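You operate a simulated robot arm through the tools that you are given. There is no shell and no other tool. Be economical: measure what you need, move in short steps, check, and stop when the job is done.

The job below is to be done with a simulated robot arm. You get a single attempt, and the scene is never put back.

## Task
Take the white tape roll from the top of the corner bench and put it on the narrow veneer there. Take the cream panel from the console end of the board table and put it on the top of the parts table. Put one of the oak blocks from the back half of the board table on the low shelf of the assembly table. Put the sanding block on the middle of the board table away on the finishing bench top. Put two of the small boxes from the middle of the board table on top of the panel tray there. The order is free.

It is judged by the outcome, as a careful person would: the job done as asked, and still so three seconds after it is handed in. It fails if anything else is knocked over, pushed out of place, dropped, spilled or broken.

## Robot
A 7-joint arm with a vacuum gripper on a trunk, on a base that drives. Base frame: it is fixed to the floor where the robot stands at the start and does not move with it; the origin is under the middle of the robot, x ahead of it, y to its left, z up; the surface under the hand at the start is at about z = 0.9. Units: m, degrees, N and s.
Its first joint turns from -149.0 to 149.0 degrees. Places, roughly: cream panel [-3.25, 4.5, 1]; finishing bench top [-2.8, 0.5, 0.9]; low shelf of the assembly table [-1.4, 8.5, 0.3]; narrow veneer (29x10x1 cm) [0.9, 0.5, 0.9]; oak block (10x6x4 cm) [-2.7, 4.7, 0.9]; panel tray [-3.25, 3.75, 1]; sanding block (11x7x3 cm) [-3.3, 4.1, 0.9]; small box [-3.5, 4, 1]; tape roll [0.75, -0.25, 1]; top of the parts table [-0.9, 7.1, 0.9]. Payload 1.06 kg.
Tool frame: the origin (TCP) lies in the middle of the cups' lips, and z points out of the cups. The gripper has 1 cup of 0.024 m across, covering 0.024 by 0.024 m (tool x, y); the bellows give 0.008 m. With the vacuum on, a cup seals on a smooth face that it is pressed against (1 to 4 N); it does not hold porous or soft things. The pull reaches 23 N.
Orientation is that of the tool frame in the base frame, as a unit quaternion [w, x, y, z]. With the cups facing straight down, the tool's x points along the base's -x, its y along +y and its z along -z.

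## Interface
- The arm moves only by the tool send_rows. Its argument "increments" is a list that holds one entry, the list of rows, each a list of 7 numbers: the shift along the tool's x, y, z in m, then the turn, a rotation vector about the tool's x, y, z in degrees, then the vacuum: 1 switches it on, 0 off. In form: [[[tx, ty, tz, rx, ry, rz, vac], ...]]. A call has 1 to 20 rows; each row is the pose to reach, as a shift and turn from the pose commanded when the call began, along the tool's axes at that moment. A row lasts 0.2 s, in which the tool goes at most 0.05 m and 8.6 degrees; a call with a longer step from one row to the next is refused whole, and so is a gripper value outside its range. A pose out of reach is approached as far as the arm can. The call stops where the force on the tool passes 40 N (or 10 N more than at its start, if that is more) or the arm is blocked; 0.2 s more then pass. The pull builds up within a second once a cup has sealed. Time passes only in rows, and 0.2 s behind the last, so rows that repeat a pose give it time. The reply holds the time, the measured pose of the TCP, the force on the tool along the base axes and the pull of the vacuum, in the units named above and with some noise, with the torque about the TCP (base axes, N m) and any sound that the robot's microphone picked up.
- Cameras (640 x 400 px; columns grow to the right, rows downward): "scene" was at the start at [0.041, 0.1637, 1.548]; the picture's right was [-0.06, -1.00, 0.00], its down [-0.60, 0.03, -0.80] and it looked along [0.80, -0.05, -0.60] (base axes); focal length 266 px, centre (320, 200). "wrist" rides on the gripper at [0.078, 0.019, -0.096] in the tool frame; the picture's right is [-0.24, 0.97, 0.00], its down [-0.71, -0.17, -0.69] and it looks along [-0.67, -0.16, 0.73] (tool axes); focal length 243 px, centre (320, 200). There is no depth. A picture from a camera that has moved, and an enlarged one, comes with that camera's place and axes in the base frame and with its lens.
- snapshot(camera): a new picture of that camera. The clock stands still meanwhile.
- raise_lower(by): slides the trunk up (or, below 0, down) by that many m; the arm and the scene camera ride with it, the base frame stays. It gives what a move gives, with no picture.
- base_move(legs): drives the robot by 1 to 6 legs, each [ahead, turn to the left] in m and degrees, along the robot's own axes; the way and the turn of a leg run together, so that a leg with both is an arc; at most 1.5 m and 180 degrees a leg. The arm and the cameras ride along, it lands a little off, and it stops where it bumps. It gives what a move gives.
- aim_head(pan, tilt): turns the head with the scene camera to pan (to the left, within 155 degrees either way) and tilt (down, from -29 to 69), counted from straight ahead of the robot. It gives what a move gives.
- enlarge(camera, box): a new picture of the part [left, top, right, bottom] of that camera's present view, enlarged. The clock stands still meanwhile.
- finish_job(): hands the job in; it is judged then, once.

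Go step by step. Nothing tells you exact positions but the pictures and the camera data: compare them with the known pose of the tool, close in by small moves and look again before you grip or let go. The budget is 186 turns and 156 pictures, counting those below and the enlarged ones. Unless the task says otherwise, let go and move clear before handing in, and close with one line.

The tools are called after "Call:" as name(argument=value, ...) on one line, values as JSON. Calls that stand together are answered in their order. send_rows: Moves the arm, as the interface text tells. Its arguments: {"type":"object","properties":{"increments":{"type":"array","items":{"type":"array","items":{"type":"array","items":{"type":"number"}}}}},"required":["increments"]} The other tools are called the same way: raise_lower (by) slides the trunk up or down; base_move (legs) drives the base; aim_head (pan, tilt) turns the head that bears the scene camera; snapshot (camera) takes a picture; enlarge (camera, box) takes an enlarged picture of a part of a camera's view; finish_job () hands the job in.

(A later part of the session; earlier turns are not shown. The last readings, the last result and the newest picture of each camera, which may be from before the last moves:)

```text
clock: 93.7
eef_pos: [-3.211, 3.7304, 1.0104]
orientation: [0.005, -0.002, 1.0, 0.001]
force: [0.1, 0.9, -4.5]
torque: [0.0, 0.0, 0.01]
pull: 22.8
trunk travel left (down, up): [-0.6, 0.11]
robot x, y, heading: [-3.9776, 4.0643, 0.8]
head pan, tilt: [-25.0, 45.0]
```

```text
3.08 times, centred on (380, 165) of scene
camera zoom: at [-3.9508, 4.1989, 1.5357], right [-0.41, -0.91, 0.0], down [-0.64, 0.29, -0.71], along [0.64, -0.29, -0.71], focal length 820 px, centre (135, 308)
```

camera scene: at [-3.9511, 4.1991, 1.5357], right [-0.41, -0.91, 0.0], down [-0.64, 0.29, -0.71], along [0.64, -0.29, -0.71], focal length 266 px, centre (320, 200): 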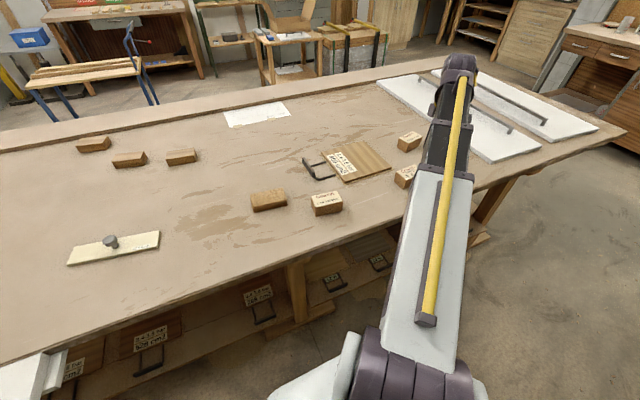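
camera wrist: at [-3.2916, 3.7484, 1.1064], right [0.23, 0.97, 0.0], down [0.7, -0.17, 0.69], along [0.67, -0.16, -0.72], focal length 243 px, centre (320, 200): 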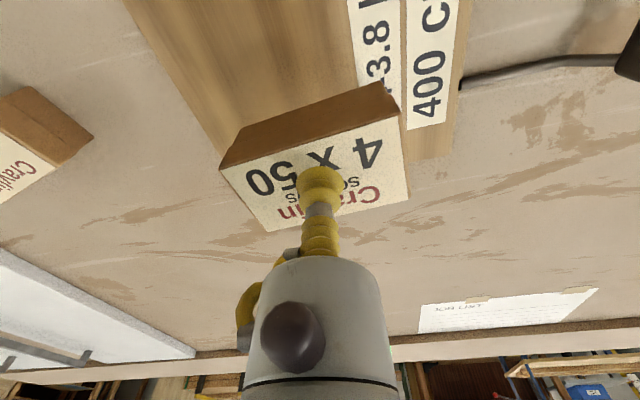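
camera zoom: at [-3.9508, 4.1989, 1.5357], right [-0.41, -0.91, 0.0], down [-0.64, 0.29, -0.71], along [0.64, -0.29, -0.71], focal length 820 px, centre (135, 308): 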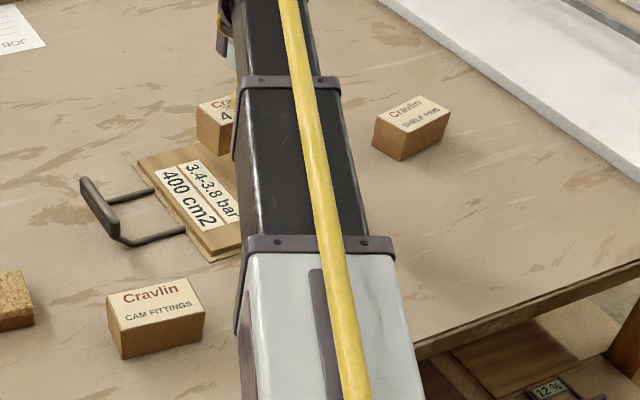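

The box (≈0.45 kg) hangs over the tray. I lower it in small steps.

Call:
send_rows(increments=[[[0.01, 0, 0.012, 0, 0, 0, 1], [0.01, 0, 0.024, 0, 0, 0, 1], [0.01, 0, 0.03, 0, 0, 0, 1], [0.01, 0, 0.034, 0, 0, 0, 1], [0.01, 0, 0.034, 0, 0, 0, 1]]])

```text
clock: 94.9
eef_pos: [-3.2202, 3.7302, 0.9773]
orientation: [0.006, -0.002, 1.0, 0.001]
force: [0.0, -0.7, -2.9]
torque: [-0.02, 0.0, 0.01]
pull: 22.8
trunk travel left (down, up): [-0.6, 0.11]
robot x, y, heading: [-3.9779, 4.0631, 0.8]
head pan, tilt: [-25.0, 45.0]
```

Call:
send_rows(increments=[[[0, 0, 0.002, 0, 0, 0, 1], [0, 0, 0.004, 0, 0, 0, 1], [0, 0, 0.004, 0, 0, 0, 1]]])

```text
clock: 95.7
eef_pos: [-3.2194, 3.7296, 0.9736]
orientation: [0.004, -0.002, 1.0, 0.0]
force: [0.0, -0.8, -3.5]
torque: [-0.02, -0.01, -0.03]
pull: 22.6
trunk travel left (down, up): [-0.6, 0.11]
robot x, y, heading: [-3.9766, 4.0658, 0.9]
head pan, tilt: [-25.0, 45.0]
```

Call:
send_rows(increments=[[[0, 0, 0.002, 0, 0, 0, 1], [0, 0, 0.004, 0, 0, 0, 1], [0, 0, 0.005, 0, 0, 0, 1], [0, 0, 0.006, 0, 0, 0, 1], [0, 0, 0.006, 0, 0, 0, 1]]])

```text
clock: 96.9
eef_pos: [-3.2195, 3.7305, 0.9692]
orientation: [0.005, -0.002, 1.0, 0.0]
force: [0.2, 0.0, -3.1]
torque: [-0.04, 0.0, 0.03]
pull: 22.7
trunk travel left (down, up): [-0.6, 0.11]
robot x, y, heading: [-3.9769, 4.067, 0.6]
head pan, tilt: [-25.0, 45.0]
```

Call:
send_rows(increments=[[[0, 0, 0.002, 0, 0, 0, 1], [0, 0, 0.003, 0, 0, 0, 1], [0, 0, 0.003, 0, 0, 0, 1]]])

Call:
enlarge(camera="wrist", box=[180, 0, 500, 240])

```text
clock: 97.7
eef_pos: [-3.22, 3.7302, 0.967]
orientation: [0.005, -0.002, 1.0, -0.001]
force: [7.5, -1.9, 14.6]
torque: [-0.03, 0.1, 0.02]
pull: 22.7
trunk travel left (down, up): [-0.6, 0.11]
robot x, y, heading: [-3.975, 4.0632, 0.5]
head pan, tilt: [-25.0, 45.0]
```

```text
1.67 times, centred on (340, 120) of wrist
camera zoom: at [-3.3007, 3.7481, 1.0611], right [0.23, 0.97, 0.0], down [0.7, -0.17, 0.69], along [0.68, -0.16, -0.72], focal length 404 px, centre (287, 333)
```

zoom: 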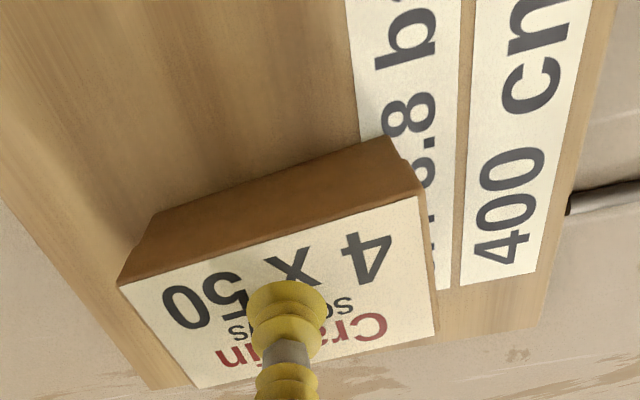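

Firm contact. I release, rise, and move toward the "shelf pins" box at (−3.245, 3.473).

Call:
send_rows(increments=[[[0, 0, -0.002, 0, 0, 0, 0], [0, 0, -0.002, 0, 0, 0, 0], [0, 0, -0.002, 0, 0, 0, 0], [0, 0, -0.002, 0, 0, 0, 0], [0, 0, -0.004, 0, 0, 0, 0], [0, 0, -0.02, 0, 0, 0, 0], [0, 0, -0.06, 0, 0, 0, 0], [0, -0.03, -0.09, 0, 0, 0, 0], [0.005, -0.07, -0.1, 0, 0, 0, 0], [0.01, -0.11, -0.1, 0, 0, 0, 0], [0.015, -0.15, -0.1, 0, 0, 0, 0], [0.02, -0.19, -0.1, 0, 0, 0, 0], [0.025, -0.23, -0.1, 0, 0, 0, 0], [0.03, -0.255, -0.1, 0, 0, 0, 0], [0.03, -0.255, -0.1, 0, 0, 0, 0]]])

Call:
snapshot(camera="wrist")

```text
clock: 100.9
eef_pos: [-3.2505, 3.4739, 1.0634]
orientation: [0.005, -0.001, 1.0, 0.001]
force: [0.2, 0.8, -0.1]
torque: [-0.02, 0.0, -0.01]
pull: 0.1
trunk travel left (down, up): [-0.6, 0.11]
robot x, y, heading: [-3.9777, 4.0645, 0.7]
head pan, tilt: [-25.0, 45.0]
```

```text
118 pictures are left
camera wrist: at [-3.3303, 3.4932, 1.1595], right [0.23, 0.97, 0.0], down [0.7, -0.17, 0.69], along [0.67, -0.16, -0.72], focal length 243 px, centre (320, 200)
```

wrist: 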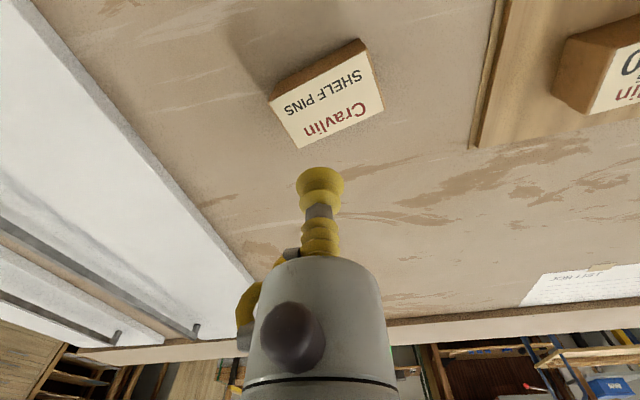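

Call:
send_rows(increments=[[[-0.004, 0.007, 0.04, 0, 0, 0, 0], [-0.004, 0.007, 0.08, 0, 0, 0, 0], [-0.004, 0.007, 0.1, 0, 0, 0, 1], [-0.004, 0.007, 0.106, 0, 0, 0, 1], [-0.004, 0.007, 0.11, 0, 0, 0, 1], [-0.004, 0.007, 0.11, 0, 0, 0, 1]]])

```text
clock: 102.3
eef_pos: [-3.2439, 3.4811, 0.9566]
orientation: [0.006, -0.002, 1.0, 0.001]
force: [1.5, -1.1, 4.5]
torque: [0.03, 0.1, 0.06]
pull: 22.9
trunk travel left (down, up): [-0.6, 0.11]
robot x, y, heading: [-3.9814, 4.0623, 0.7]
head pan, tilt: [-25.0, 45.0]
```

Call:
send_rows(increments=[[[0, 0, -0.02, 0, 0, 0, 1], [0, 0, -0.06, 0, 0, 0, 1], [0, 0, -0.1, 0, 0, 0, 1], [0.02, 0.03, -0.12, 0, 0, 0, 1], [0.04, 0.06, -0.12, 0, 0, 0, 1], [0.06, 0.09, -0.12, 0, 0, 0, 1], [0.076, 0.13, -0.12, 0, 0, 0, 1], [0.076, 0.17, -0.12, 0, 0, 0, 1], [0.076, 0.21, -0.12, 0, 0, 0, 1], [0.076, 0.247, -0.11, 0, 0, 0, 1], [0.076, 0.247, -0.08, 0, 0, 0, 1], [0.076, 0.247, -0.05, 0, 0, 0, 1], [0.076, 0.247, -0.04, 0, 0, 0, 1]]])

Call:
snapshot(camera="wrist")

```text
clock: 105.1
eef_pos: [-3.3241, 3.7277, 0.9939]
orientation: [0.005, -0.002, 1.0, 0.001]
force: [0.0, -0.1, -2.5]
torque: [0.0, 0.02, 0.0]
pull: 22.9
trunk travel left (down, up): [-0.6, 0.11]
robot x, y, heading: [-3.9748, 4.065, 0.8]
head pan, tilt: [-25.0, 45.0]
```

```text
117 pictures are left
camera wrist: at [-3.4032, 3.7466, 1.0889], right [0.23, 0.97, 0.0], down [0.7, -0.17, 0.69], along [0.67, -0.16, -0.72], focal length 243 px, centre (320, 200)
```

wrist: 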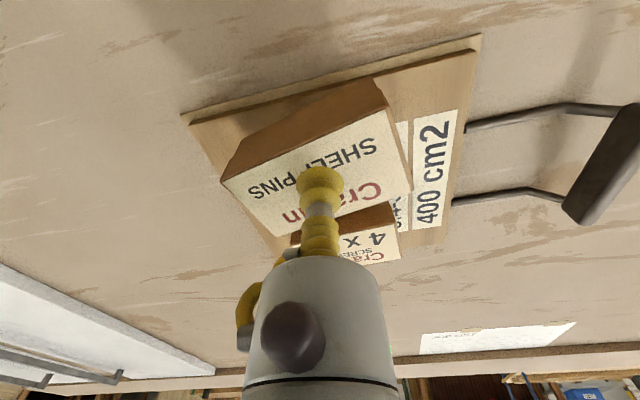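

Call:
send_rows(increments=[[[-0.009, 0, 0.01, 0, 0, 0, 1], [-0.009, 0, 0.018, 0, 0, 0, 1], [-0.009, 0, 0.022, 0, 0, 0, 1], [-0.009, 0, 0.024, 0, 0, 0, 1], [-0.009, 0, 0.024, 0, 0, 0, 1]]])

```text
clock: 106.3
eef_pos: [-3.3127, 3.7293, 0.9692]
orientation: [0.005, -0.001, 1.0, 0.0]
force: [0.7, 0.3, -2.4]
torque: [-0.01, 0.0, -0.03]
pull: 22.7
trunk travel left (down, up): [-0.6, 0.11]
robot x, y, heading: [-3.977, 4.0649, 0.6]
head pan, tilt: [-25.0, 45.0]
```

Call:
send_rows(increments=[[[0, 0, 0.001, 0, 0, 0, 1], [0, 0, 0.002, 0, 0, 0, 1], [0, 0, 0.002, 0, 0, 0, 1]]])

```text
clock: 107.1
eef_pos: [-3.3121, 3.7293, 0.9674]
orientation: [0.005, -0.001, 1.0, 0.001]
force: [-0.8, 0.2, -2.3]
torque: [0.02, 0.01, 0.04]
pull: 22.5
trunk travel left (down, up): [-0.6, 0.11]
robot x, y, heading: [-3.9795, 4.0643, 0.9]
head pan, tilt: [-25.0, 45.0]
```

Call:
send_rows(increments=[[[0, 0, 0.001, 0, 0, 0, 1], [0, 0, 0.002, 0, 0, 0, 1], [0, 0, 0.002, 0, 0, 0, 1]]])

```text
clock: 107.9
eef_pos: [-3.3122, 3.7293, 0.9682]
orientation: [0.006, -0.001, 1.0, 0.0]
force: [4.2, 0.5, 8.8]
torque: [-0.01, 0.13, -0.03]
pull: 22.8
trunk travel left (down, up): [-0.6, 0.11]
robot x, y, heading: [-3.9787, 4.065, 0.7]
head pan, tilt: [-25.0, 45.0]
```

Contact; I release and rise, then check.

Call:
send_rows(increments=[[[0, 0, -0.001, 0, 0, 0, 0], [0, 0, -0.001, 0, 0, 0, 0], [0, 0, -0.001, 0, 0, 0, 0], [0, 0, -0.001, 0, 0, 0, 0], [0, 0, -0.003, 0, 0, 0, 0], [0, 0, -0.02, 0, 0, 0, 0], [0, 0, -0.06, 0, 0, 0, 0], [0, 0.03, -0.09, 0, 0, 0, 0], [0, 0.07, -0.1, 0, 0, 0, 0], [0, 0.11, -0.1, 0, 0, 0, 0], [0, 0.15, -0.1, 0, 0, 0, 0], [0, 0.19, -0.1, 0, 0, 0, 0], [0, 0.23, -0.1, 0, 0, 0, 0], [0, 0.27, -0.1, 0, 0, 0, 0], [0, 0.31, -0.1, 0, 0, 0, 0], [-0.01, 0.35, -0.09, 0, 0, 0, 0], [-0.01, 0.38, -0.06, 0, 0, 0, 0]]])

Call:
snapshot(camera="wrist")

Call:
snapshot(camera="scene")

```text
clock: 111.5
eef_pos: [-3.3045, 4.1097, 1.0264]
orientation: [0.005, -0.001, 1.0, 0.001]
force: [0.2, -0.7, 0.4]
torque: [-0.01, -0.05, -0.02]
pull: 0.1
trunk travel left (down, up): [-0.6, 0.11]
robot x, y, heading: [-3.9776, 4.0665, 0.7]
head pan, tilt: [-25.0, 45.0]
```

```text
116 pictures are left
camera wrist: at [-3.3855, 4.127, 1.1218], right [0.23, 0.97, 0.0], down [0.7, -0.17, 0.69], along [0.67, -0.16, -0.72], focal length 243 px, centre (320, 200)
```

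wrist: 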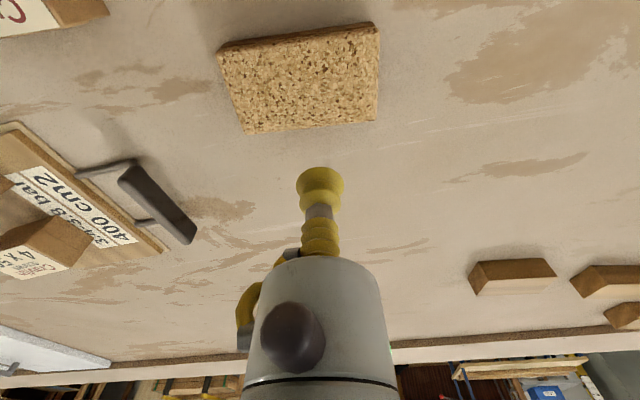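

```text
115 pictures are left
camera scene: at [-3.9511, 4.1993, 1.5357], right [-0.41, -0.91, 0.0], down [-0.64, 0.29, -0.71], along [0.64, -0.29, -0.71], focal length 266 px, centre (320, 200)
```

scene: 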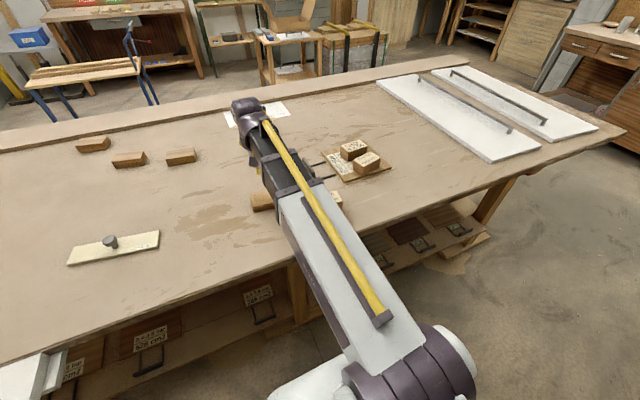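

Both boxes sit on the tray. I zoom on the sanding block's sides.

Call:
enlarge(camera="wrist", box=[200, 5, 400, 145])

Call:
enlarge(camera="scene", box=[240, 150, 360, 225])

```text
2.86 times, centred on (300, 75) of wrist
camera zoom: at [-3.3855, 4.127, 1.1218], right [0.23, 0.97, 0.0], down [0.7, -0.17, 0.69], along [0.67, -0.16, -0.72], focal length 693 px, centre (377, 557)
```

zoom: 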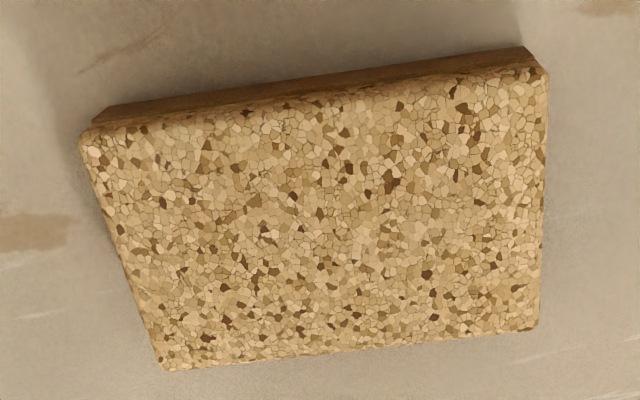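

```text
5.33 times, centred on (300, 188) of scene
camera zoom: at [-3.9511, 4.1993, 1.5357], right [-0.41, -0.91, 0.0], down [-0.64, 0.29, -0.71], along [0.64, -0.29, -0.71], focal length 1421 px, centre (427, 267)
```

zoom: 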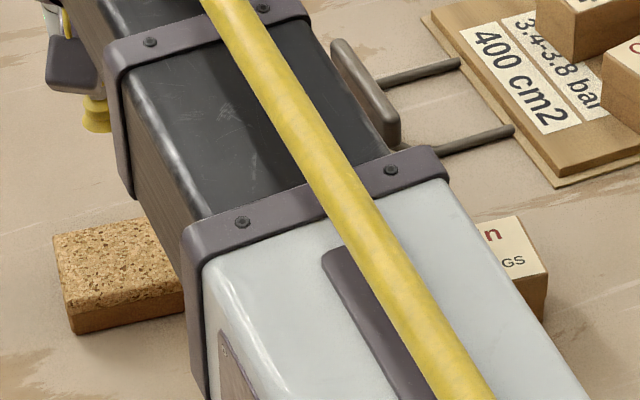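

The block has a cork layer on top and wood below. A quick harmless test first: does the cup hold the cork top?

Call:
send_rows(increments=[[[0.02, -0.006, 0.04, 0, 0, 0, 1], [0.024, -0.006, 0.07, 0, 0, 0, 1], [0.024, -0.006, 0.085, 0, 0, 0, 1], [0.024, -0.006, 0.092, 0, 0, 0, 1], [0.024, -0.006, 0.096, 0, 0, 0, 1], [0.024, -0.006, 0.096, 0, 0, 0, 1], [0.024, -0.006, 0.096, 0, 0, 0, 1], [0.024, -0.006, 0.096, 0, 0, 0, 1]]])

```text
clock: 113.3
eef_pos: [-3.329, 4.1026, 0.9316]
orientation: [0.005, -0.002, 1.0, 0.0]
force: [6.7, -0.1, 19.2]
torque: [-0.05, 0.07, 0.01]
pull: 22.6
trunk travel left (down, up): [-0.6, 0.11]
robot x, y, heading: [-3.9784, 4.0691, 0.7]
head pan, tilt: [-25.0, 45.0]
```

Surprisingly it holds at full pull. I lift the block, then turn toward the south and drive out of the aisle toward the finishing bench.

Call:
send_rows(increments=[[[0, 0, -0.005, 0, 0, 0, 1], [0, 0, -0.015, 0, 0, 0, 1], [0, 0, -0.04, 0, 0, 0, 1], [0, 0, -0.08, 0, 0, 0, 1], [0, 0, -0.12, 0, 0, 0, 1], [0, 0, -0.16, 0, 0, 0, 1], [0, 0, -0.19, 0, 0, 0, 1], [0, 0, -0.19, 0, 0, 0, 1]]])

Call:
snapshot(camera="wrist")

```text
clock: 115.1
eef_pos: [-3.3295, 4.1017, 1.1212]
orientation: [0.005, -0.002, 1.0, 0.001]
force: [0.3, -0.2, -0.3]
torque: [0.02, 0.02, -0.01]
pull: 22.9
trunk travel left (down, up): [-0.6, 0.11]
robot x, y, heading: [-3.9777, 4.0652, 0.9]
head pan, tilt: [-25.0, 45.0]
```

```text
112 pictures are left
camera wrist: at [-3.4107, 4.1203, 1.2158], right [0.23, 0.97, 0.0], down [0.7, -0.17, 0.69], along [0.67, -0.16, -0.72], focal length 243 px, centre (320, 200)
```

wrist: 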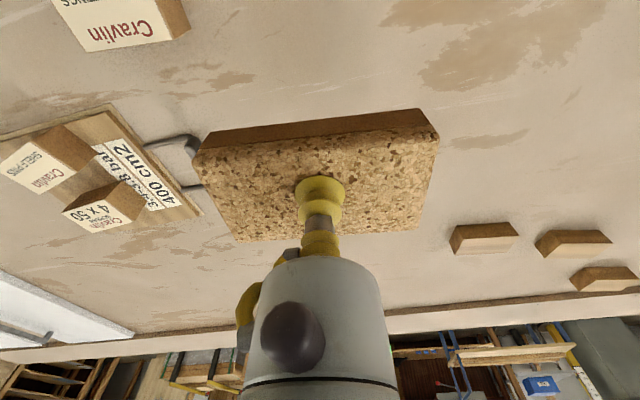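

The block is held. I turn south and drive out.

Call:
base_move(legs=[[0, -90.8], [1.4, 0], [1.3, 0]])

Call:
aim_head(pan=20, tilt=25)

Call:
snapshot(camera="scene")

```text
clock: 132.1
eef_pos: [-4.0295, 0.7154, 1.1203]
orientation: [0.003, 0.72, 0.694, -0.003]
force: [0.2, -0.2, -0.8]
torque: [-0.03, -0.02, 0.02]
pull: 23.1
trunk travel left (down, up): [-0.6, 0.11]
robot x, y, heading: [-4.04, 1.3661, -91.6]
head pan, tilt: [-25.0, 45.0]
```

```text
clock: 133.2
eef_pos: [-4.03, 0.7143, 1.1208]
orientation: [0.004, 0.72, 0.694, -0.003]
force: [1.0, 0.5, -0.8]
torque: [-0.01, 0.02, 0.0]
pull: 22.7
trunk travel left (down, up): [-0.6, 0.11]
robot x, y, heading: [-4.0422, 1.3675, -91.6]
head pan, tilt: [20.0, 25.0]
```

```text
111 pictures are left
camera scene: at [-3.8412, 1.3148, 1.5662], right [-0.95, -0.31, 0.0], down [-0.13, 0.4, -0.91], along [0.28, -0.86, -0.42], focal length 266 px, centre (320, 200)
```

scene: 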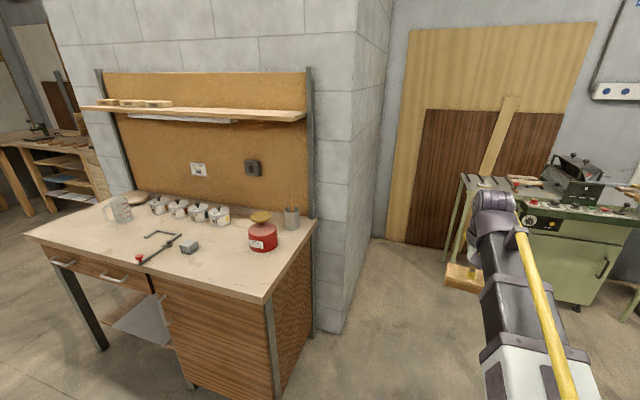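

The finishing bench has a free area near its front edge at about (−2.55, 0.64). I drive there and face it.

Call:
base_move(legs=[[0, 91.6], [1.48, 0], [0, -90]])

Call:
aim_head(pan=0, tilt=45)

Call:
snapshot(camera="scene")

Call:
snapshot(camera="wrist")

```text
clock: 148.2
eef_pos: [-2.5078, 0.7311, 1.1206]
orientation: [0.005, 0.698, 0.716, -0.003]
force: [0.2, 0.1, -0.8]
torque: [0.02, 0.0, 0.01]
pull: 23.3
trunk travel left (down, up): [-0.6, 0.11]
robot x, y, heading: [-2.5563, 1.3772, -87.8]
head pan, tilt: [20.0, 25.0]
```

```text
clock: 149.1
eef_pos: [-2.5069, 0.7312, 1.1201]
orientation: [0.004, 0.698, 0.716, -0.003]
force: [0.0, -0.2, 0.0]
torque: [0.02, 0.01, -0.02]
pull: 22.5
trunk travel left (down, up): [-0.6, 0.11]
robot x, y, heading: [-2.5589, 1.3811, -87.9]
head pan, tilt: [0.0, 45.0]
```

```text
110 pictures are left
camera scene: at [-2.3877, 1.3453, 1.5357], right [-1.0, -0.03, 0.0], down [-0.02, 0.71, -0.71], along [0.02, -0.71, -0.71], focal length 266 px, centre (320, 200)
```

scene: 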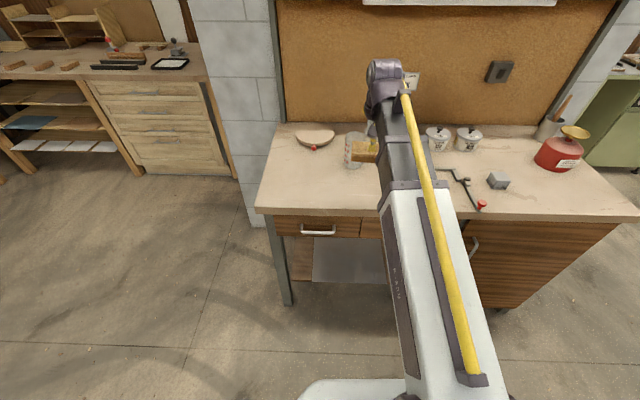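

```text
109 pictures are left
camera wrist: at [-2.4915, 0.81, 1.2154], right [0.98, -0.21, 0.0], down [-0.16, -0.71, 0.69], along [-0.14, -0.68, -0.72], focal length 243 px, centre (320, 200)
```

wrist: 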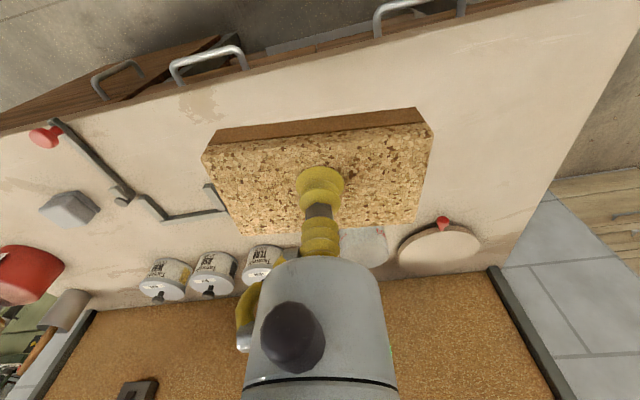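

The clear spot is at about (−2.43, 0.66), north of the pitcher and plate. I move there and lower to just above.

Call:
send_rows(increments=[[[-0.02, 0.02, 0.02, 0, 0, 0, 1], [-0.045, 0.04, 0.03, 0, 0, 0, 1], [-0.07, 0.06, 0.04, 0, 0, 0, 1], [-0.07, 0.075, 0.07, 0, 0, 0, 1], [-0.07, 0.075, 0.1, 0, 0, 0, 1], [-0.07, 0.075, 0.13, 0, 0, 0, 1], [-0.07, 0.075, 0.16, 0, 0, 0, 1], [-0.07, 0.075, 0.17, 0, 0, 0, 1], [-0.07, 0.075, 0.17, 0, 0, 0, 1]]])

Call:
snapshot(camera="wrist")

Call:
enlarge(camera="scene", box=[240, 100, 480, 250])

```text
clock: 151.1
eef_pos: [-2.4293, 0.6621, 0.9513]
orientation: [0.005, 0.699, 0.715, -0.003]
force: [0.0, 0.0, -1.1]
torque: [0.01, 0.01, 0.0]
pull: 23.4
trunk travel left (down, up): [-0.6, 0.11]
robot x, y, heading: [-2.555, 1.3751, -88.0]
head pan, tilt: [0.0, 45.0]
```

```text
108 pictures are left
camera wrist: at [-2.4139, 0.7404, 1.0459], right [0.98, -0.21, 0.0], down [-0.16, -0.7, 0.69], along [-0.14, -0.68, -0.72], focal length 243 px, centre (320, 200)
```

wrist: 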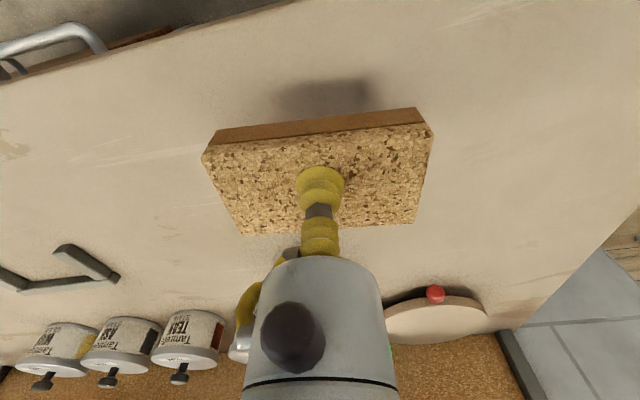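

```text
2.67 times, centred on (360, 175) of scene
camera zoom: at [-2.3877, 1.3453, 1.5356], right [-1.0, -0.03, 0.0], down [-0.02, 0.71, -0.71], along [0.02, -0.71, -0.71], focal length 710 px, centre (213, 267)
```

zoom: 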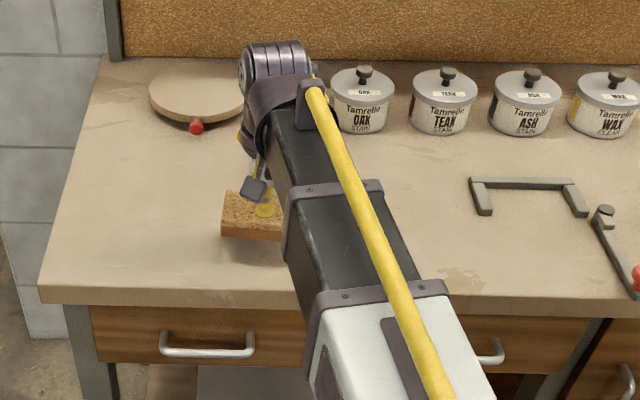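

Clear all round. I lower the rest in small steps.

Call:
send_rows(increments=[[[0, 0, 0.006, 0, 0, 0, 1], [0, 0, 0.011, 0, 0, 0, 1], [0, 0, 0.014, 0, 0, 0, 1], [0, 0, 0.015, 0, 0, 0, 1]]])

```text
clock: 152.1
eef_pos: [-2.4293, 0.6609, 0.9366]
orientation: [0.004, 0.699, 0.715, -0.003]
force: [0.4, 0.1, -1.1]
torque: [0.0, -0.01, -0.01]
pull: 22.9
trunk travel left (down, up): [-0.6, 0.11]
robot x, y, heading: [-2.5578, 1.3771, -87.8]
head pan, tilt: [0.0, 45.0]
```

Call:
send_rows(increments=[[[0, 0, 0.002, 0, 0, 0, 1], [0, 0, 0.003, 0, 0, 0, 1], [0, 0, 0.004, 0, 0, 0, 1], [0, 0, 0.004, 0, 0, 0, 1]]])

```text
clock: 153.1
eef_pos: [-2.4299, 0.661, 0.9323]
orientation: [0.004, 0.698, 0.716, -0.003]
force: [-1.0, -0.3, 0.0]
torque: [0.03, -0.01, 0.0]
pull: 22.8
trunk travel left (down, up): [-0.6, 0.11]
robot x, y, heading: [-2.5601, 1.3801, -88.0]
head pan, tilt: [0.0, 45.0]
```

Call:
send_rows(increments=[[[0, 0, 0.001, 0, 0, 0, 1], [0, 0, 0.002, 0, 0, 0, 1], [0, 0, 0.002, 0, 0, 0, 1]]])

```text
clock: 153.9
eef_pos: [-2.4299, 0.6615, 0.9295]
orientation: [0.005, 0.698, 0.716, -0.004]
force: [-0.5, -0.5, -0.3]
torque: [0.02, 0.0, -0.01]
pull: 23.6
trunk travel left (down, up): [-0.6, 0.11]
robot x, y, heading: [-2.556, 1.3762, -88.1]
head pan, tilt: [0.0, 45.0]
```

Call:
send_rows(increments=[[[0, 0, 0.001, 0, 0, 0, 1], [0, 0, 0.002, 0, 0, 0, 1], [0, 0, 0.002, 0, 0, 0, 1]]])

```text
clock: 154.7
eef_pos: [-2.4299, 0.6613, 0.9291]
orientation: [0.005, 0.699, 0.715, -0.003]
force: [0.3, 0.0, -0.3]
torque: [0.04, 0.0, 0.03]
pull: 22.8
trunk travel left (down, up): [-0.6, 0.11]
robot x, y, heading: [-2.5578, 1.3766, -88.1]
head pan, tilt: [0.0, 45.0]
```

Call:
send_rows(increments=[[[0, 0, 0.001, 0, 0, 0, 1], [0, 0, 0.002, 0, 0, 0, 1], [0, 0, 0.002, 0, 0, 0, 1]]])

Call:
enlarge(camera="wrist", box=[180, 60, 460, 250])

```text
clock: 155.5
eef_pos: [-2.4295, 0.6614, 0.9262]
orientation: [0.004, 0.699, 0.715, -0.002]
force: [0.2, -0.9, 0.3]
torque: [-0.01, -0.01, 0.0]
pull: 22.5
trunk travel left (down, up): [-0.6, 0.11]
robot x, y, heading: [-2.5565, 1.3767, -88.3]
head pan, tilt: [0.0, 45.0]
```

```text
2.11 times, centred on (320, 155) of wrist
camera zoom: at [-2.4144, 0.7398, 1.0214], right [0.98, -0.21, 0.0], down [-0.16, -0.71, 0.69], along [-0.14, -0.68, -0.72], focal length 511 px, centre (320, 295)
```

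zoom: 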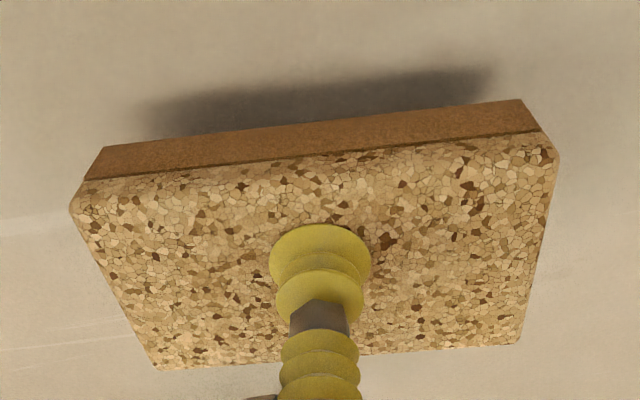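

There is still a small gap under it (shadow offset). I go on in small steps.

Call:
send_rows(increments=[[[0, 0, 0.001, 0, 0, 0, 1], [0, 0, 0.002, 0, 0, 0, 1], [0, 0, 0.003, 0, 0, 0, 1], [0, 0, 0.003, 0, 0, 0, 1]]])

```text
clock: 156.5
eef_pos: [-2.4297, 0.6613, 0.9232]
orientation: [0.005, 0.699, 0.715, -0.002]
force: [0.4, -0.7, 0.1]
torque: [0.01, 0.01, -0.03]
pull: 22.8
trunk travel left (down, up): [-0.6, 0.11]
robot x, y, heading: [-2.5582, 1.3758, -87.9]
head pan, tilt: [0.0, 45.0]
```

Call:
send_rows(increments=[[[0, 0, 0.001, 0, 0, 0, 1], [0, 0, 0.002, 0, 0, 0, 1], [0, 0, 0.003, 0, 0, 0, 1], [0, 0, 0.003, 0, 0, 0, 1]]])

Call:
enlarge(camera="wrist", box=[180, 60, 460, 250])

```text
clock: 157.5
eef_pos: [-2.4299, 0.6614, 0.9212]
orientation: [0.004, 0.699, 0.716, -0.002]
force: [-0.1, -0.5, -0.8]
torque: [0.02, 0.01, -0.03]
pull: 22.7
trunk travel left (down, up): [-0.6, 0.11]
robot x, y, heading: [-2.5598, 1.3738, -88.2]
head pan, tilt: [0.0, 45.0]
```

```text
2.11 times, centred on (320, 155) of wrist
camera zoom: at [-2.4145, 0.74, 1.0155], right [0.98, -0.21, 0.0], down [-0.16, -0.71, 0.69], along [-0.14, -0.68, -0.72], focal length 511 px, centre (320, 295)
```

zoom: 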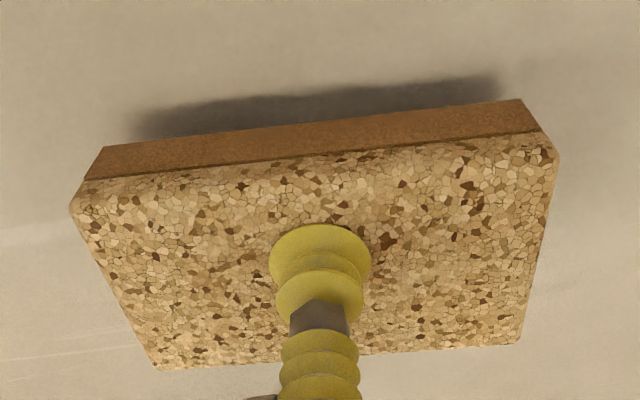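

Call:
send_rows(increments=[[[0, 0, 0.002, 0, 0, 0, 1], [0, 0, 0.004, 0, 0, 0, 1], [0, 0, 0.005, 0, 0, 0, 1], [0, 0, 0.005, 0, 0, 0, 1]]])

```text
clock: 158.5
eef_pos: [-2.4291, 0.6601, 0.9162]
orientation: [0.004, 0.698, 0.716, -0.003]
force: [-0.2, 0.2, -0.7]
torque: [0.05, -0.02, 0.02]
pull: 23.3
trunk travel left (down, up): [-0.6, 0.11]
robot x, y, heading: [-2.5568, 1.382, -88.2]
head pan, tilt: [0.0, 45.0]
```

Call:
send_rows(increments=[[[0, 0, 0.002, 0, 0, 0, 1], [0, 0, 0.003, 0, 0, 0, 1], [0, 0, 0.004, 0, 0, 0, 1], [0, 0, 0.004, 0, 0, 0, 1]]])

Call:
enlarge(camera="wrist", box=[180, 60, 460, 250])

```text
clock: 159.5
eef_pos: [-2.4304, 0.661, 0.9131]
orientation: [0.004, 0.699, 0.716, -0.002]
force: [0.2, 0.4, -0.8]
torque: [0.0, 0.02, 0.0]
pull: 23.0
trunk travel left (down, up): [-0.6, 0.11]
robot x, y, heading: [-2.5573, 1.3755, -88.1]
head pan, tilt: [0.0, 45.0]
```

```text
2.11 times, centred on (320, 155) of wrist
camera zoom: at [-2.4146, 0.7399, 1.0061], right [0.98, -0.21, 0.0], down [-0.16, -0.7, 0.69], along [-0.14, -0.68, -0.72], focal length 511 px, centre (320, 295)
```

zoom: 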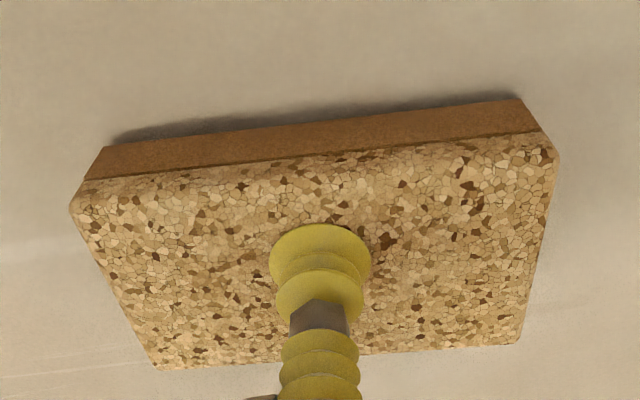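

Getting close; a few more millimetres.

Call:
send_rows(increments=[[[0, 0, 0.001, 0, 0, 0, 1], [0, 0, 0.002, 0, 0, 0, 1], [0, 0, 0.003, 0, 0, 0, 1], [0, 0, 0.003, 0, 0, 0, 1]]])

```text
clock: 160.5
eef_pos: [-2.4295, 0.6599, 0.9097]
orientation: [0.005, 0.699, 0.716, -0.003]
force: [0.9, -2.6, 8.5]
torque: [0.05, 0.03, 0.0]
pull: 22.5
trunk travel left (down, up): [-0.6, 0.11]
robot x, y, heading: [-2.5617, 1.374, -88.1]
head pan, tilt: [0.0, 45.0]
```

Contact. I release and rise.

Call:
send_rows(increments=[[[0, 0, -0.001, 0, 0, 0, 0], [0, 0, -0.001, 0, 0, 0, 0], [0, 0, -0.001, 0, 0, 0, 0], [0, 0, -0.001, 0, 0, 0, 0], [0, 0, -0.003, 0, 0, 0, 0], [0, 0, -0.02, 0, 0, 0, 0], [0, 0, -0.06, 0, 0, 0, 0], [0, 0, -0.1, 0, 0, 0, 0], [0, 0, -0.14, 0, 0, 0, 0], [0, 0, -0.18, 0, 0, 0, 0], [0.02, -0.03, -0.21, 0, 0, 0, 0], [0.02, -0.06, -0.21, 0, 0, 0, 0]]])

Call:
snapshot(camera="scene")

```text
clock: 163.1
eef_pos: [-2.4917, 0.682, 1.118]
orientation: [0.004, 0.698, 0.716, -0.003]
force: [-0.3, -0.3, -0.3]
torque: [0.0, -0.02, 0.0]
pull: 0.1
trunk travel left (down, up): [-0.6, 0.11]
robot x, y, heading: [-2.5592, 1.3764, -88.3]
head pan, tilt: [0.0, 45.0]
```

```text
103 pictures are left
camera scene: at [-2.3879, 1.3455, 1.5357], right [-1.0, -0.03, 0.0], down [-0.02, 0.71, -0.71], along [0.02, -0.71, -0.71], focal length 266 px, centre (320, 200)
```

scene: 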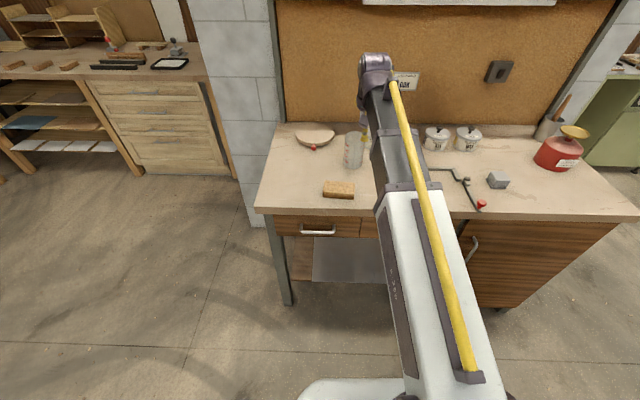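

The sanding block rests on the finishing bench. I return to the aisle mouth and face north.

Call:
base_move(legs=[[0, -91.7], [1.42, 0], [0, -90]])

Call:
aim_head(pan=0, tilt=25)

Call:
snapshot(camera="scene")

```text
clock: 177.8
eef_pos: [-4.0219, 2.0762, 1.1182]
orientation: [0.003, -0.705, 0.71, 0.004]
force: [0.4, 0.4, -0.1]
torque: [0.02, -0.01, -0.03]
pull: 0.1
trunk travel left (down, up): [-0.6, 0.11]
robot x, y, heading: [-3.9772, 1.3785, 90.3]
head pan, tilt: [0.0, 45.0]
```

```text
clock: 178.7
eef_pos: [-4.0203, 2.0751, 1.1177]
orientation: [0.003, -0.705, 0.709, 0.004]
force: [-0.5, -0.6, -0.1]
torque: [-0.03, -0.01, 0.01]
pull: 0.1
trunk travel left (down, up): [-0.6, 0.11]
robot x, y, heading: [-3.9736, 1.3779, 90.3]
head pan, tilt: [0.0, 25.0]
```

```text
102 pictures are left
camera scene: at [-4.1471, 1.4241, 1.5661], right [1.0, 0.0, 0.0], down [0.0, -0.42, -0.91], along [0.0, 0.91, -0.42], focal length 266 px, centre (320, 200)
```

scene: 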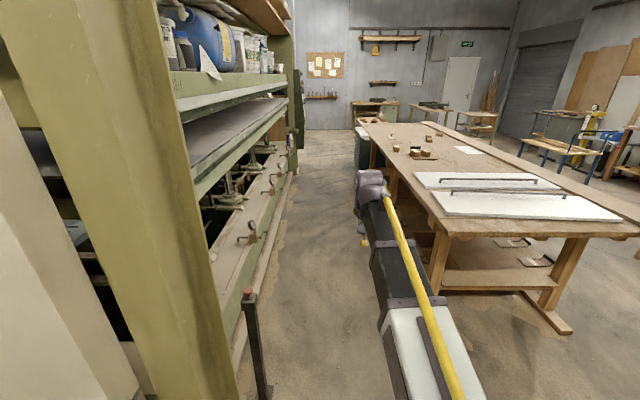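

The way is clear, but something (console) stands by the table at y>4.6, so I stop at y≈4.2 and face the table.

Call:
base_move(legs=[[1.4, 0], [1.42, 0], [0, -90.3]])

Call:
aim_head(pan=25, tilt=45)

Call:
snapshot(camera="scene")

```text
clock: 196.1
eef_pos: [-3.2816, 4.257, 1.1177]
orientation: [0.005, -0.005, 1.0, 0.0]
force: [0.2, -0.3, -0.6]
torque: [0.03, -0.01, 0.0]
pull: 0.0
trunk travel left (down, up): [-0.6, 0.11]
robot x, y, heading: [-3.9772, 4.2012, 1.1]
head pan, tilt: [0.0, 25.0]
```

```text
clock: 197.0
eef_pos: [-3.2805, 4.2576, 1.1181]
orientation: [0.006, -0.004, 1.0, 0.001]
force: [-0.2, -0.4, 0.3]
torque: [0.02, -0.03, -0.02]
pull: 0.1
trunk travel left (down, up): [-0.6, 0.11]
robot x, y, heading: [-3.9796, 4.1985, 1.0]
head pan, tilt: [25.0, 45.0]
```

```text
101 pictures are left
camera scene: at [-3.9535, 4.4047, 1.5357], right [0.44, -0.9, 0.0], down [-0.64, -0.31, -0.71], along [0.64, 0.31, -0.71], focal length 266 px, centre (320, 200)
```

scene: 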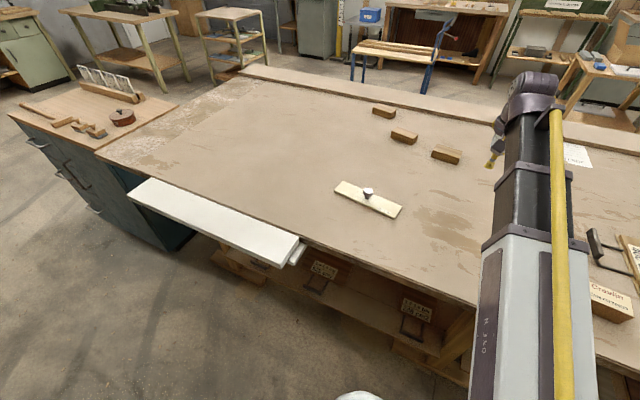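

The cream panel centre is near (−3.31, 4.54). I move the wrist over it for a close view.

Call:
send_rows(increments=[[[0.0, 0.04, 0.01, 0, 0, 0, 0], [0.01, 0.08, 0.02, 0, 0, 0, 0], [0.02, 0.12, 0.03, 0, 0, 0, 0], [0.03, 0.16, 0.04, 0, 0, 0, 0], [0.04, 0.2, 0.04, 0, 0, 0, 0], [0.05, 0.24, 0.04, 0, 0, 0, 0], [0.06, 0.28, 0.05, 0, 0, 0, 0], [0.06, 0.28, 0.05, 0, 0, 0, 0]]])

Call:
snapshot(camera="wrist")

```text
clock: 198.8
eef_pos: [-3.3428, 4.5367, 1.0685]
orientation: [0.005, -0.005, 1.0, 0.0]
force: [1.0, -0.2, -0.4]
torque: [-0.01, -0.01, -0.01]
pull: 0.1
trunk travel left (down, up): [-0.6, 0.11]
robot x, y, heading: [-3.9784, 4.1991, 0.9]
head pan, tilt: [25.0, 45.0]
```

```text
100 pictures are left
camera wrist: at [-3.4234, 4.5548, 1.163], right [0.23, 0.97, 0.0], down [0.7, -0.17, 0.69], along [0.67, -0.15, -0.72], focal length 243 px, centre (320, 200)
```

wrist: 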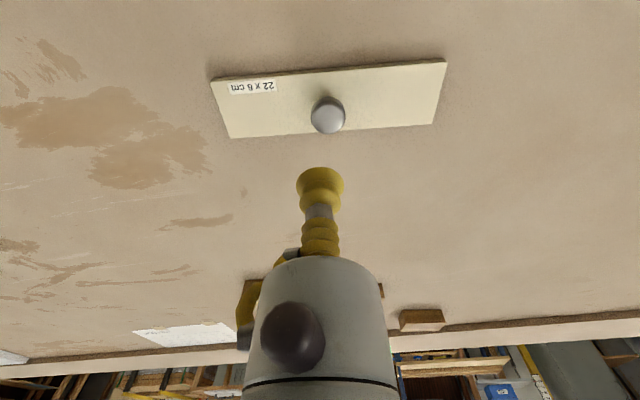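

The panel is centred at (−3.322, 4.54), yaw ~9°, with the knob in its middle. I'll suck 4.5 cm north of the knob.

Call:
send_rows(increments=[[[-0.014, 0.022, 0.03, 0, 0, 0, 0], [-0.027, 0.046, 0.06, 0, 0, 0, 0], [-0.027, 0.046, 0.1, 0, 0, 0, 0], [-0.027, 0.046, 0.125, 0, 0, 0, 0], [-0.027, 0.046, 0.135, 0, 0, 0, 1], [-0.027, 0.046, 0.135, 0, 0, 0, 1]]])

Call:
snapshot(camera="wrist")

```text
clock: 200.2
eef_pos: [-3.3156, 4.5832, 0.9336]
orientation: [0.005, -0.005, 1.0, 0.001]
force: [0.4, 0.3, 0.2]
torque: [-0.01, 0.0, 0.01]
pull: 0.1
trunk travel left (down, up): [-0.6, 0.11]
robot x, y, heading: [-3.9777, 4.204, 1.2]
head pan, tilt: [25.0, 45.0]
```

```text
99 pictures are left
camera wrist: at [-3.3961, 4.6007, 1.0274], right [0.23, 0.97, 0.0], down [0.7, -0.17, 0.69], along [0.67, -0.15, -0.72], focal length 243 px, centre (320, 200)
```

wrist: 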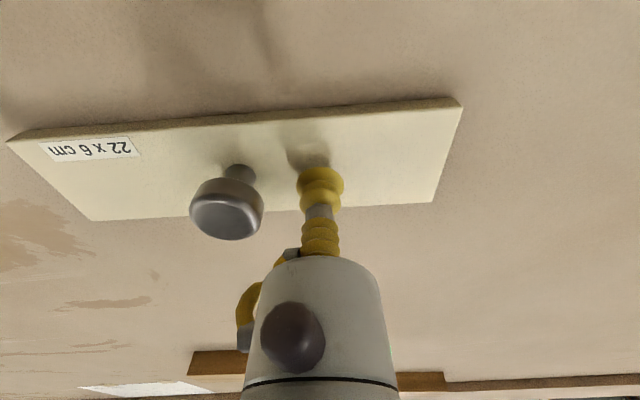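

Call:
send_rows(increments=[[[0, 0, 0.008, 0, 0, 0, 1], [0, 0, 0.014, 0, 0, 0, 1], [0, 0, 0.018, 0, 0, 0, 1], [0, 0, 0.02, 0, 0, 0, 1], [0, 0, 0.022, 0, 0, 0, 1], [0, 0, 0.022, 0, 0, 0, 1]]])

```text
clock: 201.6
eef_pos: [-3.3151, 4.5839, 0.9126]
orientation: [0.006, -0.005, 1.0, 0.002]
force: [9.3, 5.3, 29.7]
torque: [-0.05, 0.21, 0.05]
pull: 23.4
trunk travel left (down, up): [-0.6, 0.11]
robot x, y, heading: [-3.9782, 4.2014, 1.3]
head pan, tilt: [25.0, 45.0]
```

Sealed. I lift and check how the panel hangs.

Call:
send_rows(increments=[[[0, 0, -0.005, 0, 0, 0, 1], [0, 0, -0.015, 0, 0, 0, 1], [0, 0, -0.04, 0, 0, 0, 1], [0, 0, -0.08, 0, 0, 0, 1], [0, 0, -0.12, 0, 0, 0, 1], [0, 0, -0.16, 0, 0, 0, 1], [0, 0, -0.2, 0, 0, 0, 1], [0, 0, -0.22, 0, 0, 0, 1], [0, 0, -0.22, 0, 0, 0, 1]]])

Call:
snapshot(camera="wrist")

Call:
aim_head(pan=90, tilt=25)

Call:
snapshot(camera="scene")

```text
clock: 203.6
eef_pos: [-3.3175, 4.5829, 1.1316]
orientation: [0.005, -0.005, 1.0, 0.001]
force: [0.7, 0.3, -1.4]
torque: [0.07, 0.03, -0.01]
pull: 23.2
trunk travel left (down, up): [-0.6, 0.11]
robot x, y, heading: [-3.978, 4.2006, 1.3]
head pan, tilt: [25.0, 45.0]
```

```text
98 pictures are left
camera wrist: at [-3.3993, 4.6008, 1.2262], right [0.23, 0.97, 0.0], down [0.7, -0.17, 0.69], along [0.67, -0.15, -0.72], focal length 243 px, centre (320, 200)
```

wrist: 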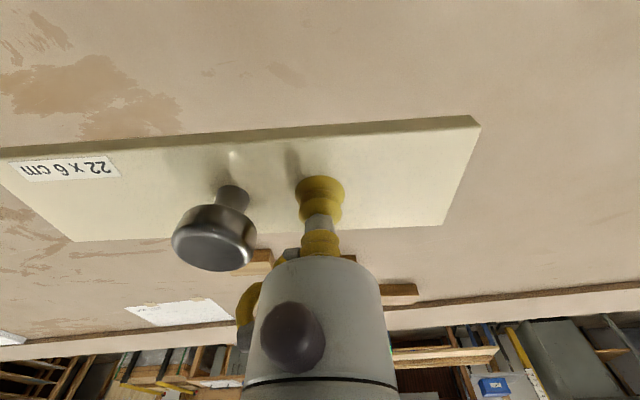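

```text
clock: 205.0
eef_pos: [-3.3189, 4.583, 1.1309]
orientation: [0.005, -0.005, 1.0, 0.002]
force: [-0.4, 0.0, -0.3]
torque: [0.09, 0.02, -0.01]
pull: 22.8
trunk travel left (down, up): [-0.6, 0.11]
robot x, y, heading: [-3.975, 4.1994, 1.0]
head pan, tilt: [90.0, 25.0]
```

```text
97 pictures are left
camera scene: at [-4.0282, 4.4612, 1.5662], right [1.0, 0.02, 0.0], down [0.01, -0.42, -0.91], along [-0.02, 0.91, -0.42], focal length 266 px, centre (320, 200)
```

scene: 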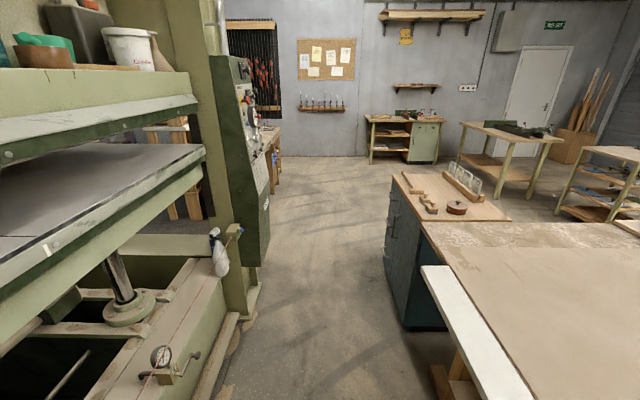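

The panel hangs well. I centre the arm ahead of the robot so it won't swing into the press, then turn north and drive out of the aisle.

Call:
send_rows(increments=[[[0, -0.04, 0, 0, 0, 0, 1], [0, -0.08, 0, 0, 0, 0, 1], [0, -0.12, 0, 0, 0, 0, 1], [0, -0.16, 0, 0, 0, 0, 1], [0, -0.2, 0, 0, 0, 0, 1], [0, -0.24, 0, 0, 0, 0, 1], [0, -0.28, 0, 0, 0, 0, 1], [0, -0.32, 0, 0, 0, 0, 1], [0, -0.36, 0, 0, 0, 0, 1], [0, -0.36, 0, 0, 0, 0, 1]]])

Call:
base_move(legs=[[0, 89], [1.35, 0], [1.35, 0]])

Call:
aim_head(pan=-70, tilt=20)

Call:
snapshot(camera="scene")

```text
clock: 207.2
eef_pos: [-3.315, 4.2229, 1.132]
orientation: [0.005, -0.005, 1.0, 0.001]
force: [0.2, -0.3, -1.5]
torque: [0.05, 0.0, -0.01]
pull: 23.0
trunk travel left (down, up): [-0.6, 0.11]
robot x, y, heading: [-3.9729, 4.1988, 1.3]
head pan, tilt: [90.0, 25.0]
```

```text
clock: 224.1
eef_pos: [-3.9778, 7.5638, 1.1323]
orientation: [0.003, -0.701, 0.713, 0.004]
force: [-0.1, 0.5, -2.6]
torque: [0.0, 0.09, -0.01]
pull: 23.3
trunk travel left (down, up): [-0.6, 0.11]
robot x, y, heading: [-3.9775, 6.9002, 89.5]
head pan, tilt: [90.0, 25.0]
```

```text
clock: 226.5
eef_pos: [-3.9785, 7.5646, 1.1307]
orientation: [0.003, -0.701, 0.714, 0.004]
force: [-0.8, -0.4, -1.3]
torque: [0.0, 0.09, 0.04]
pull: 23.1
trunk travel left (down, up): [-0.6, 0.11]
robot x, y, heading: [-3.9732, 6.9004, 89.5]
head pan, tilt: [-70.0, 20.0]
```

```text
96 pictures are left
camera scene: at [-4.0584, 6.8861, 1.5743], right [0.33, -0.94, 0.0], down [-0.32, -0.11, -0.94], along [0.89, 0.31, -0.34], focal length 266 px, centre (320, 200)
```

scene: 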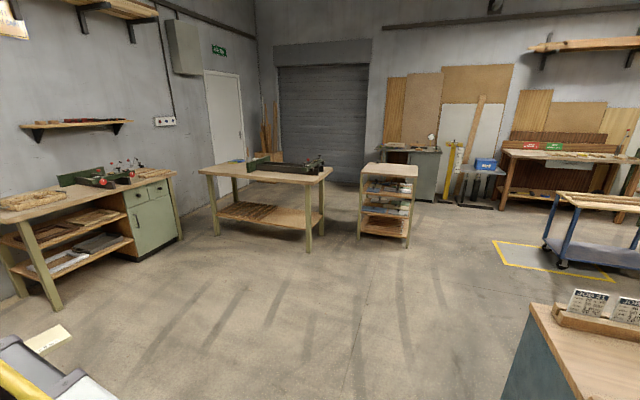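

Parts table seen around (−1.1, 7.1) and the assembly table at (−1.6, 8.3). I turn and approach the parts table.

Call:
base_move(legs=[[0, -83.5], [1.4, 0], [0.35, 0], [0, -6]])

Call:
aim_head(pan=0, tilt=30)

Call:
snapshot(camera="scene")

```text
clock: 239.5
eef_pos: [-1.5729, 7.1239, 1.1314]
orientation: [0.006, -0.005, 1.0, 0.001]
force: [0.9, 0.1, -2.1]
torque: [0.08, -0.02, -0.01]
pull: 23.1
trunk travel left (down, up): [-0.6, 0.11]
robot x, y, heading: [-2.236, 7.1071, 1.2]
head pan, tilt: [-70.0, 20.0]
```

```text
clock: 240.9
eef_pos: [-1.5714, 7.1245, 1.1305]
orientation: [0.006, -0.004, 1.0, 0.001]
force: [-0.1, 0.6, -1.3]
torque: [0.05, 0.03, 0.01]
pull: 22.9
trunk travel left (down, up): [-0.6, 0.11]
robot x, y, heading: [-2.2368, 7.1029, 0.9]
head pan, tilt: [0.0, 30.0]
```

```text
95 pictures are left
camera scene: at [-2.1942, 7.2723, 1.5583], right [0.02, -1.0, 0.0], down [-0.5, -0.01, -0.87], along [0.87, 0.01, -0.5], focal length 266 px, centre (320, 200)
```

scene: 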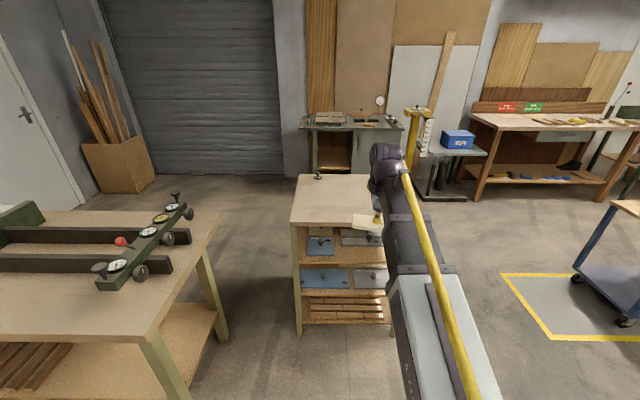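

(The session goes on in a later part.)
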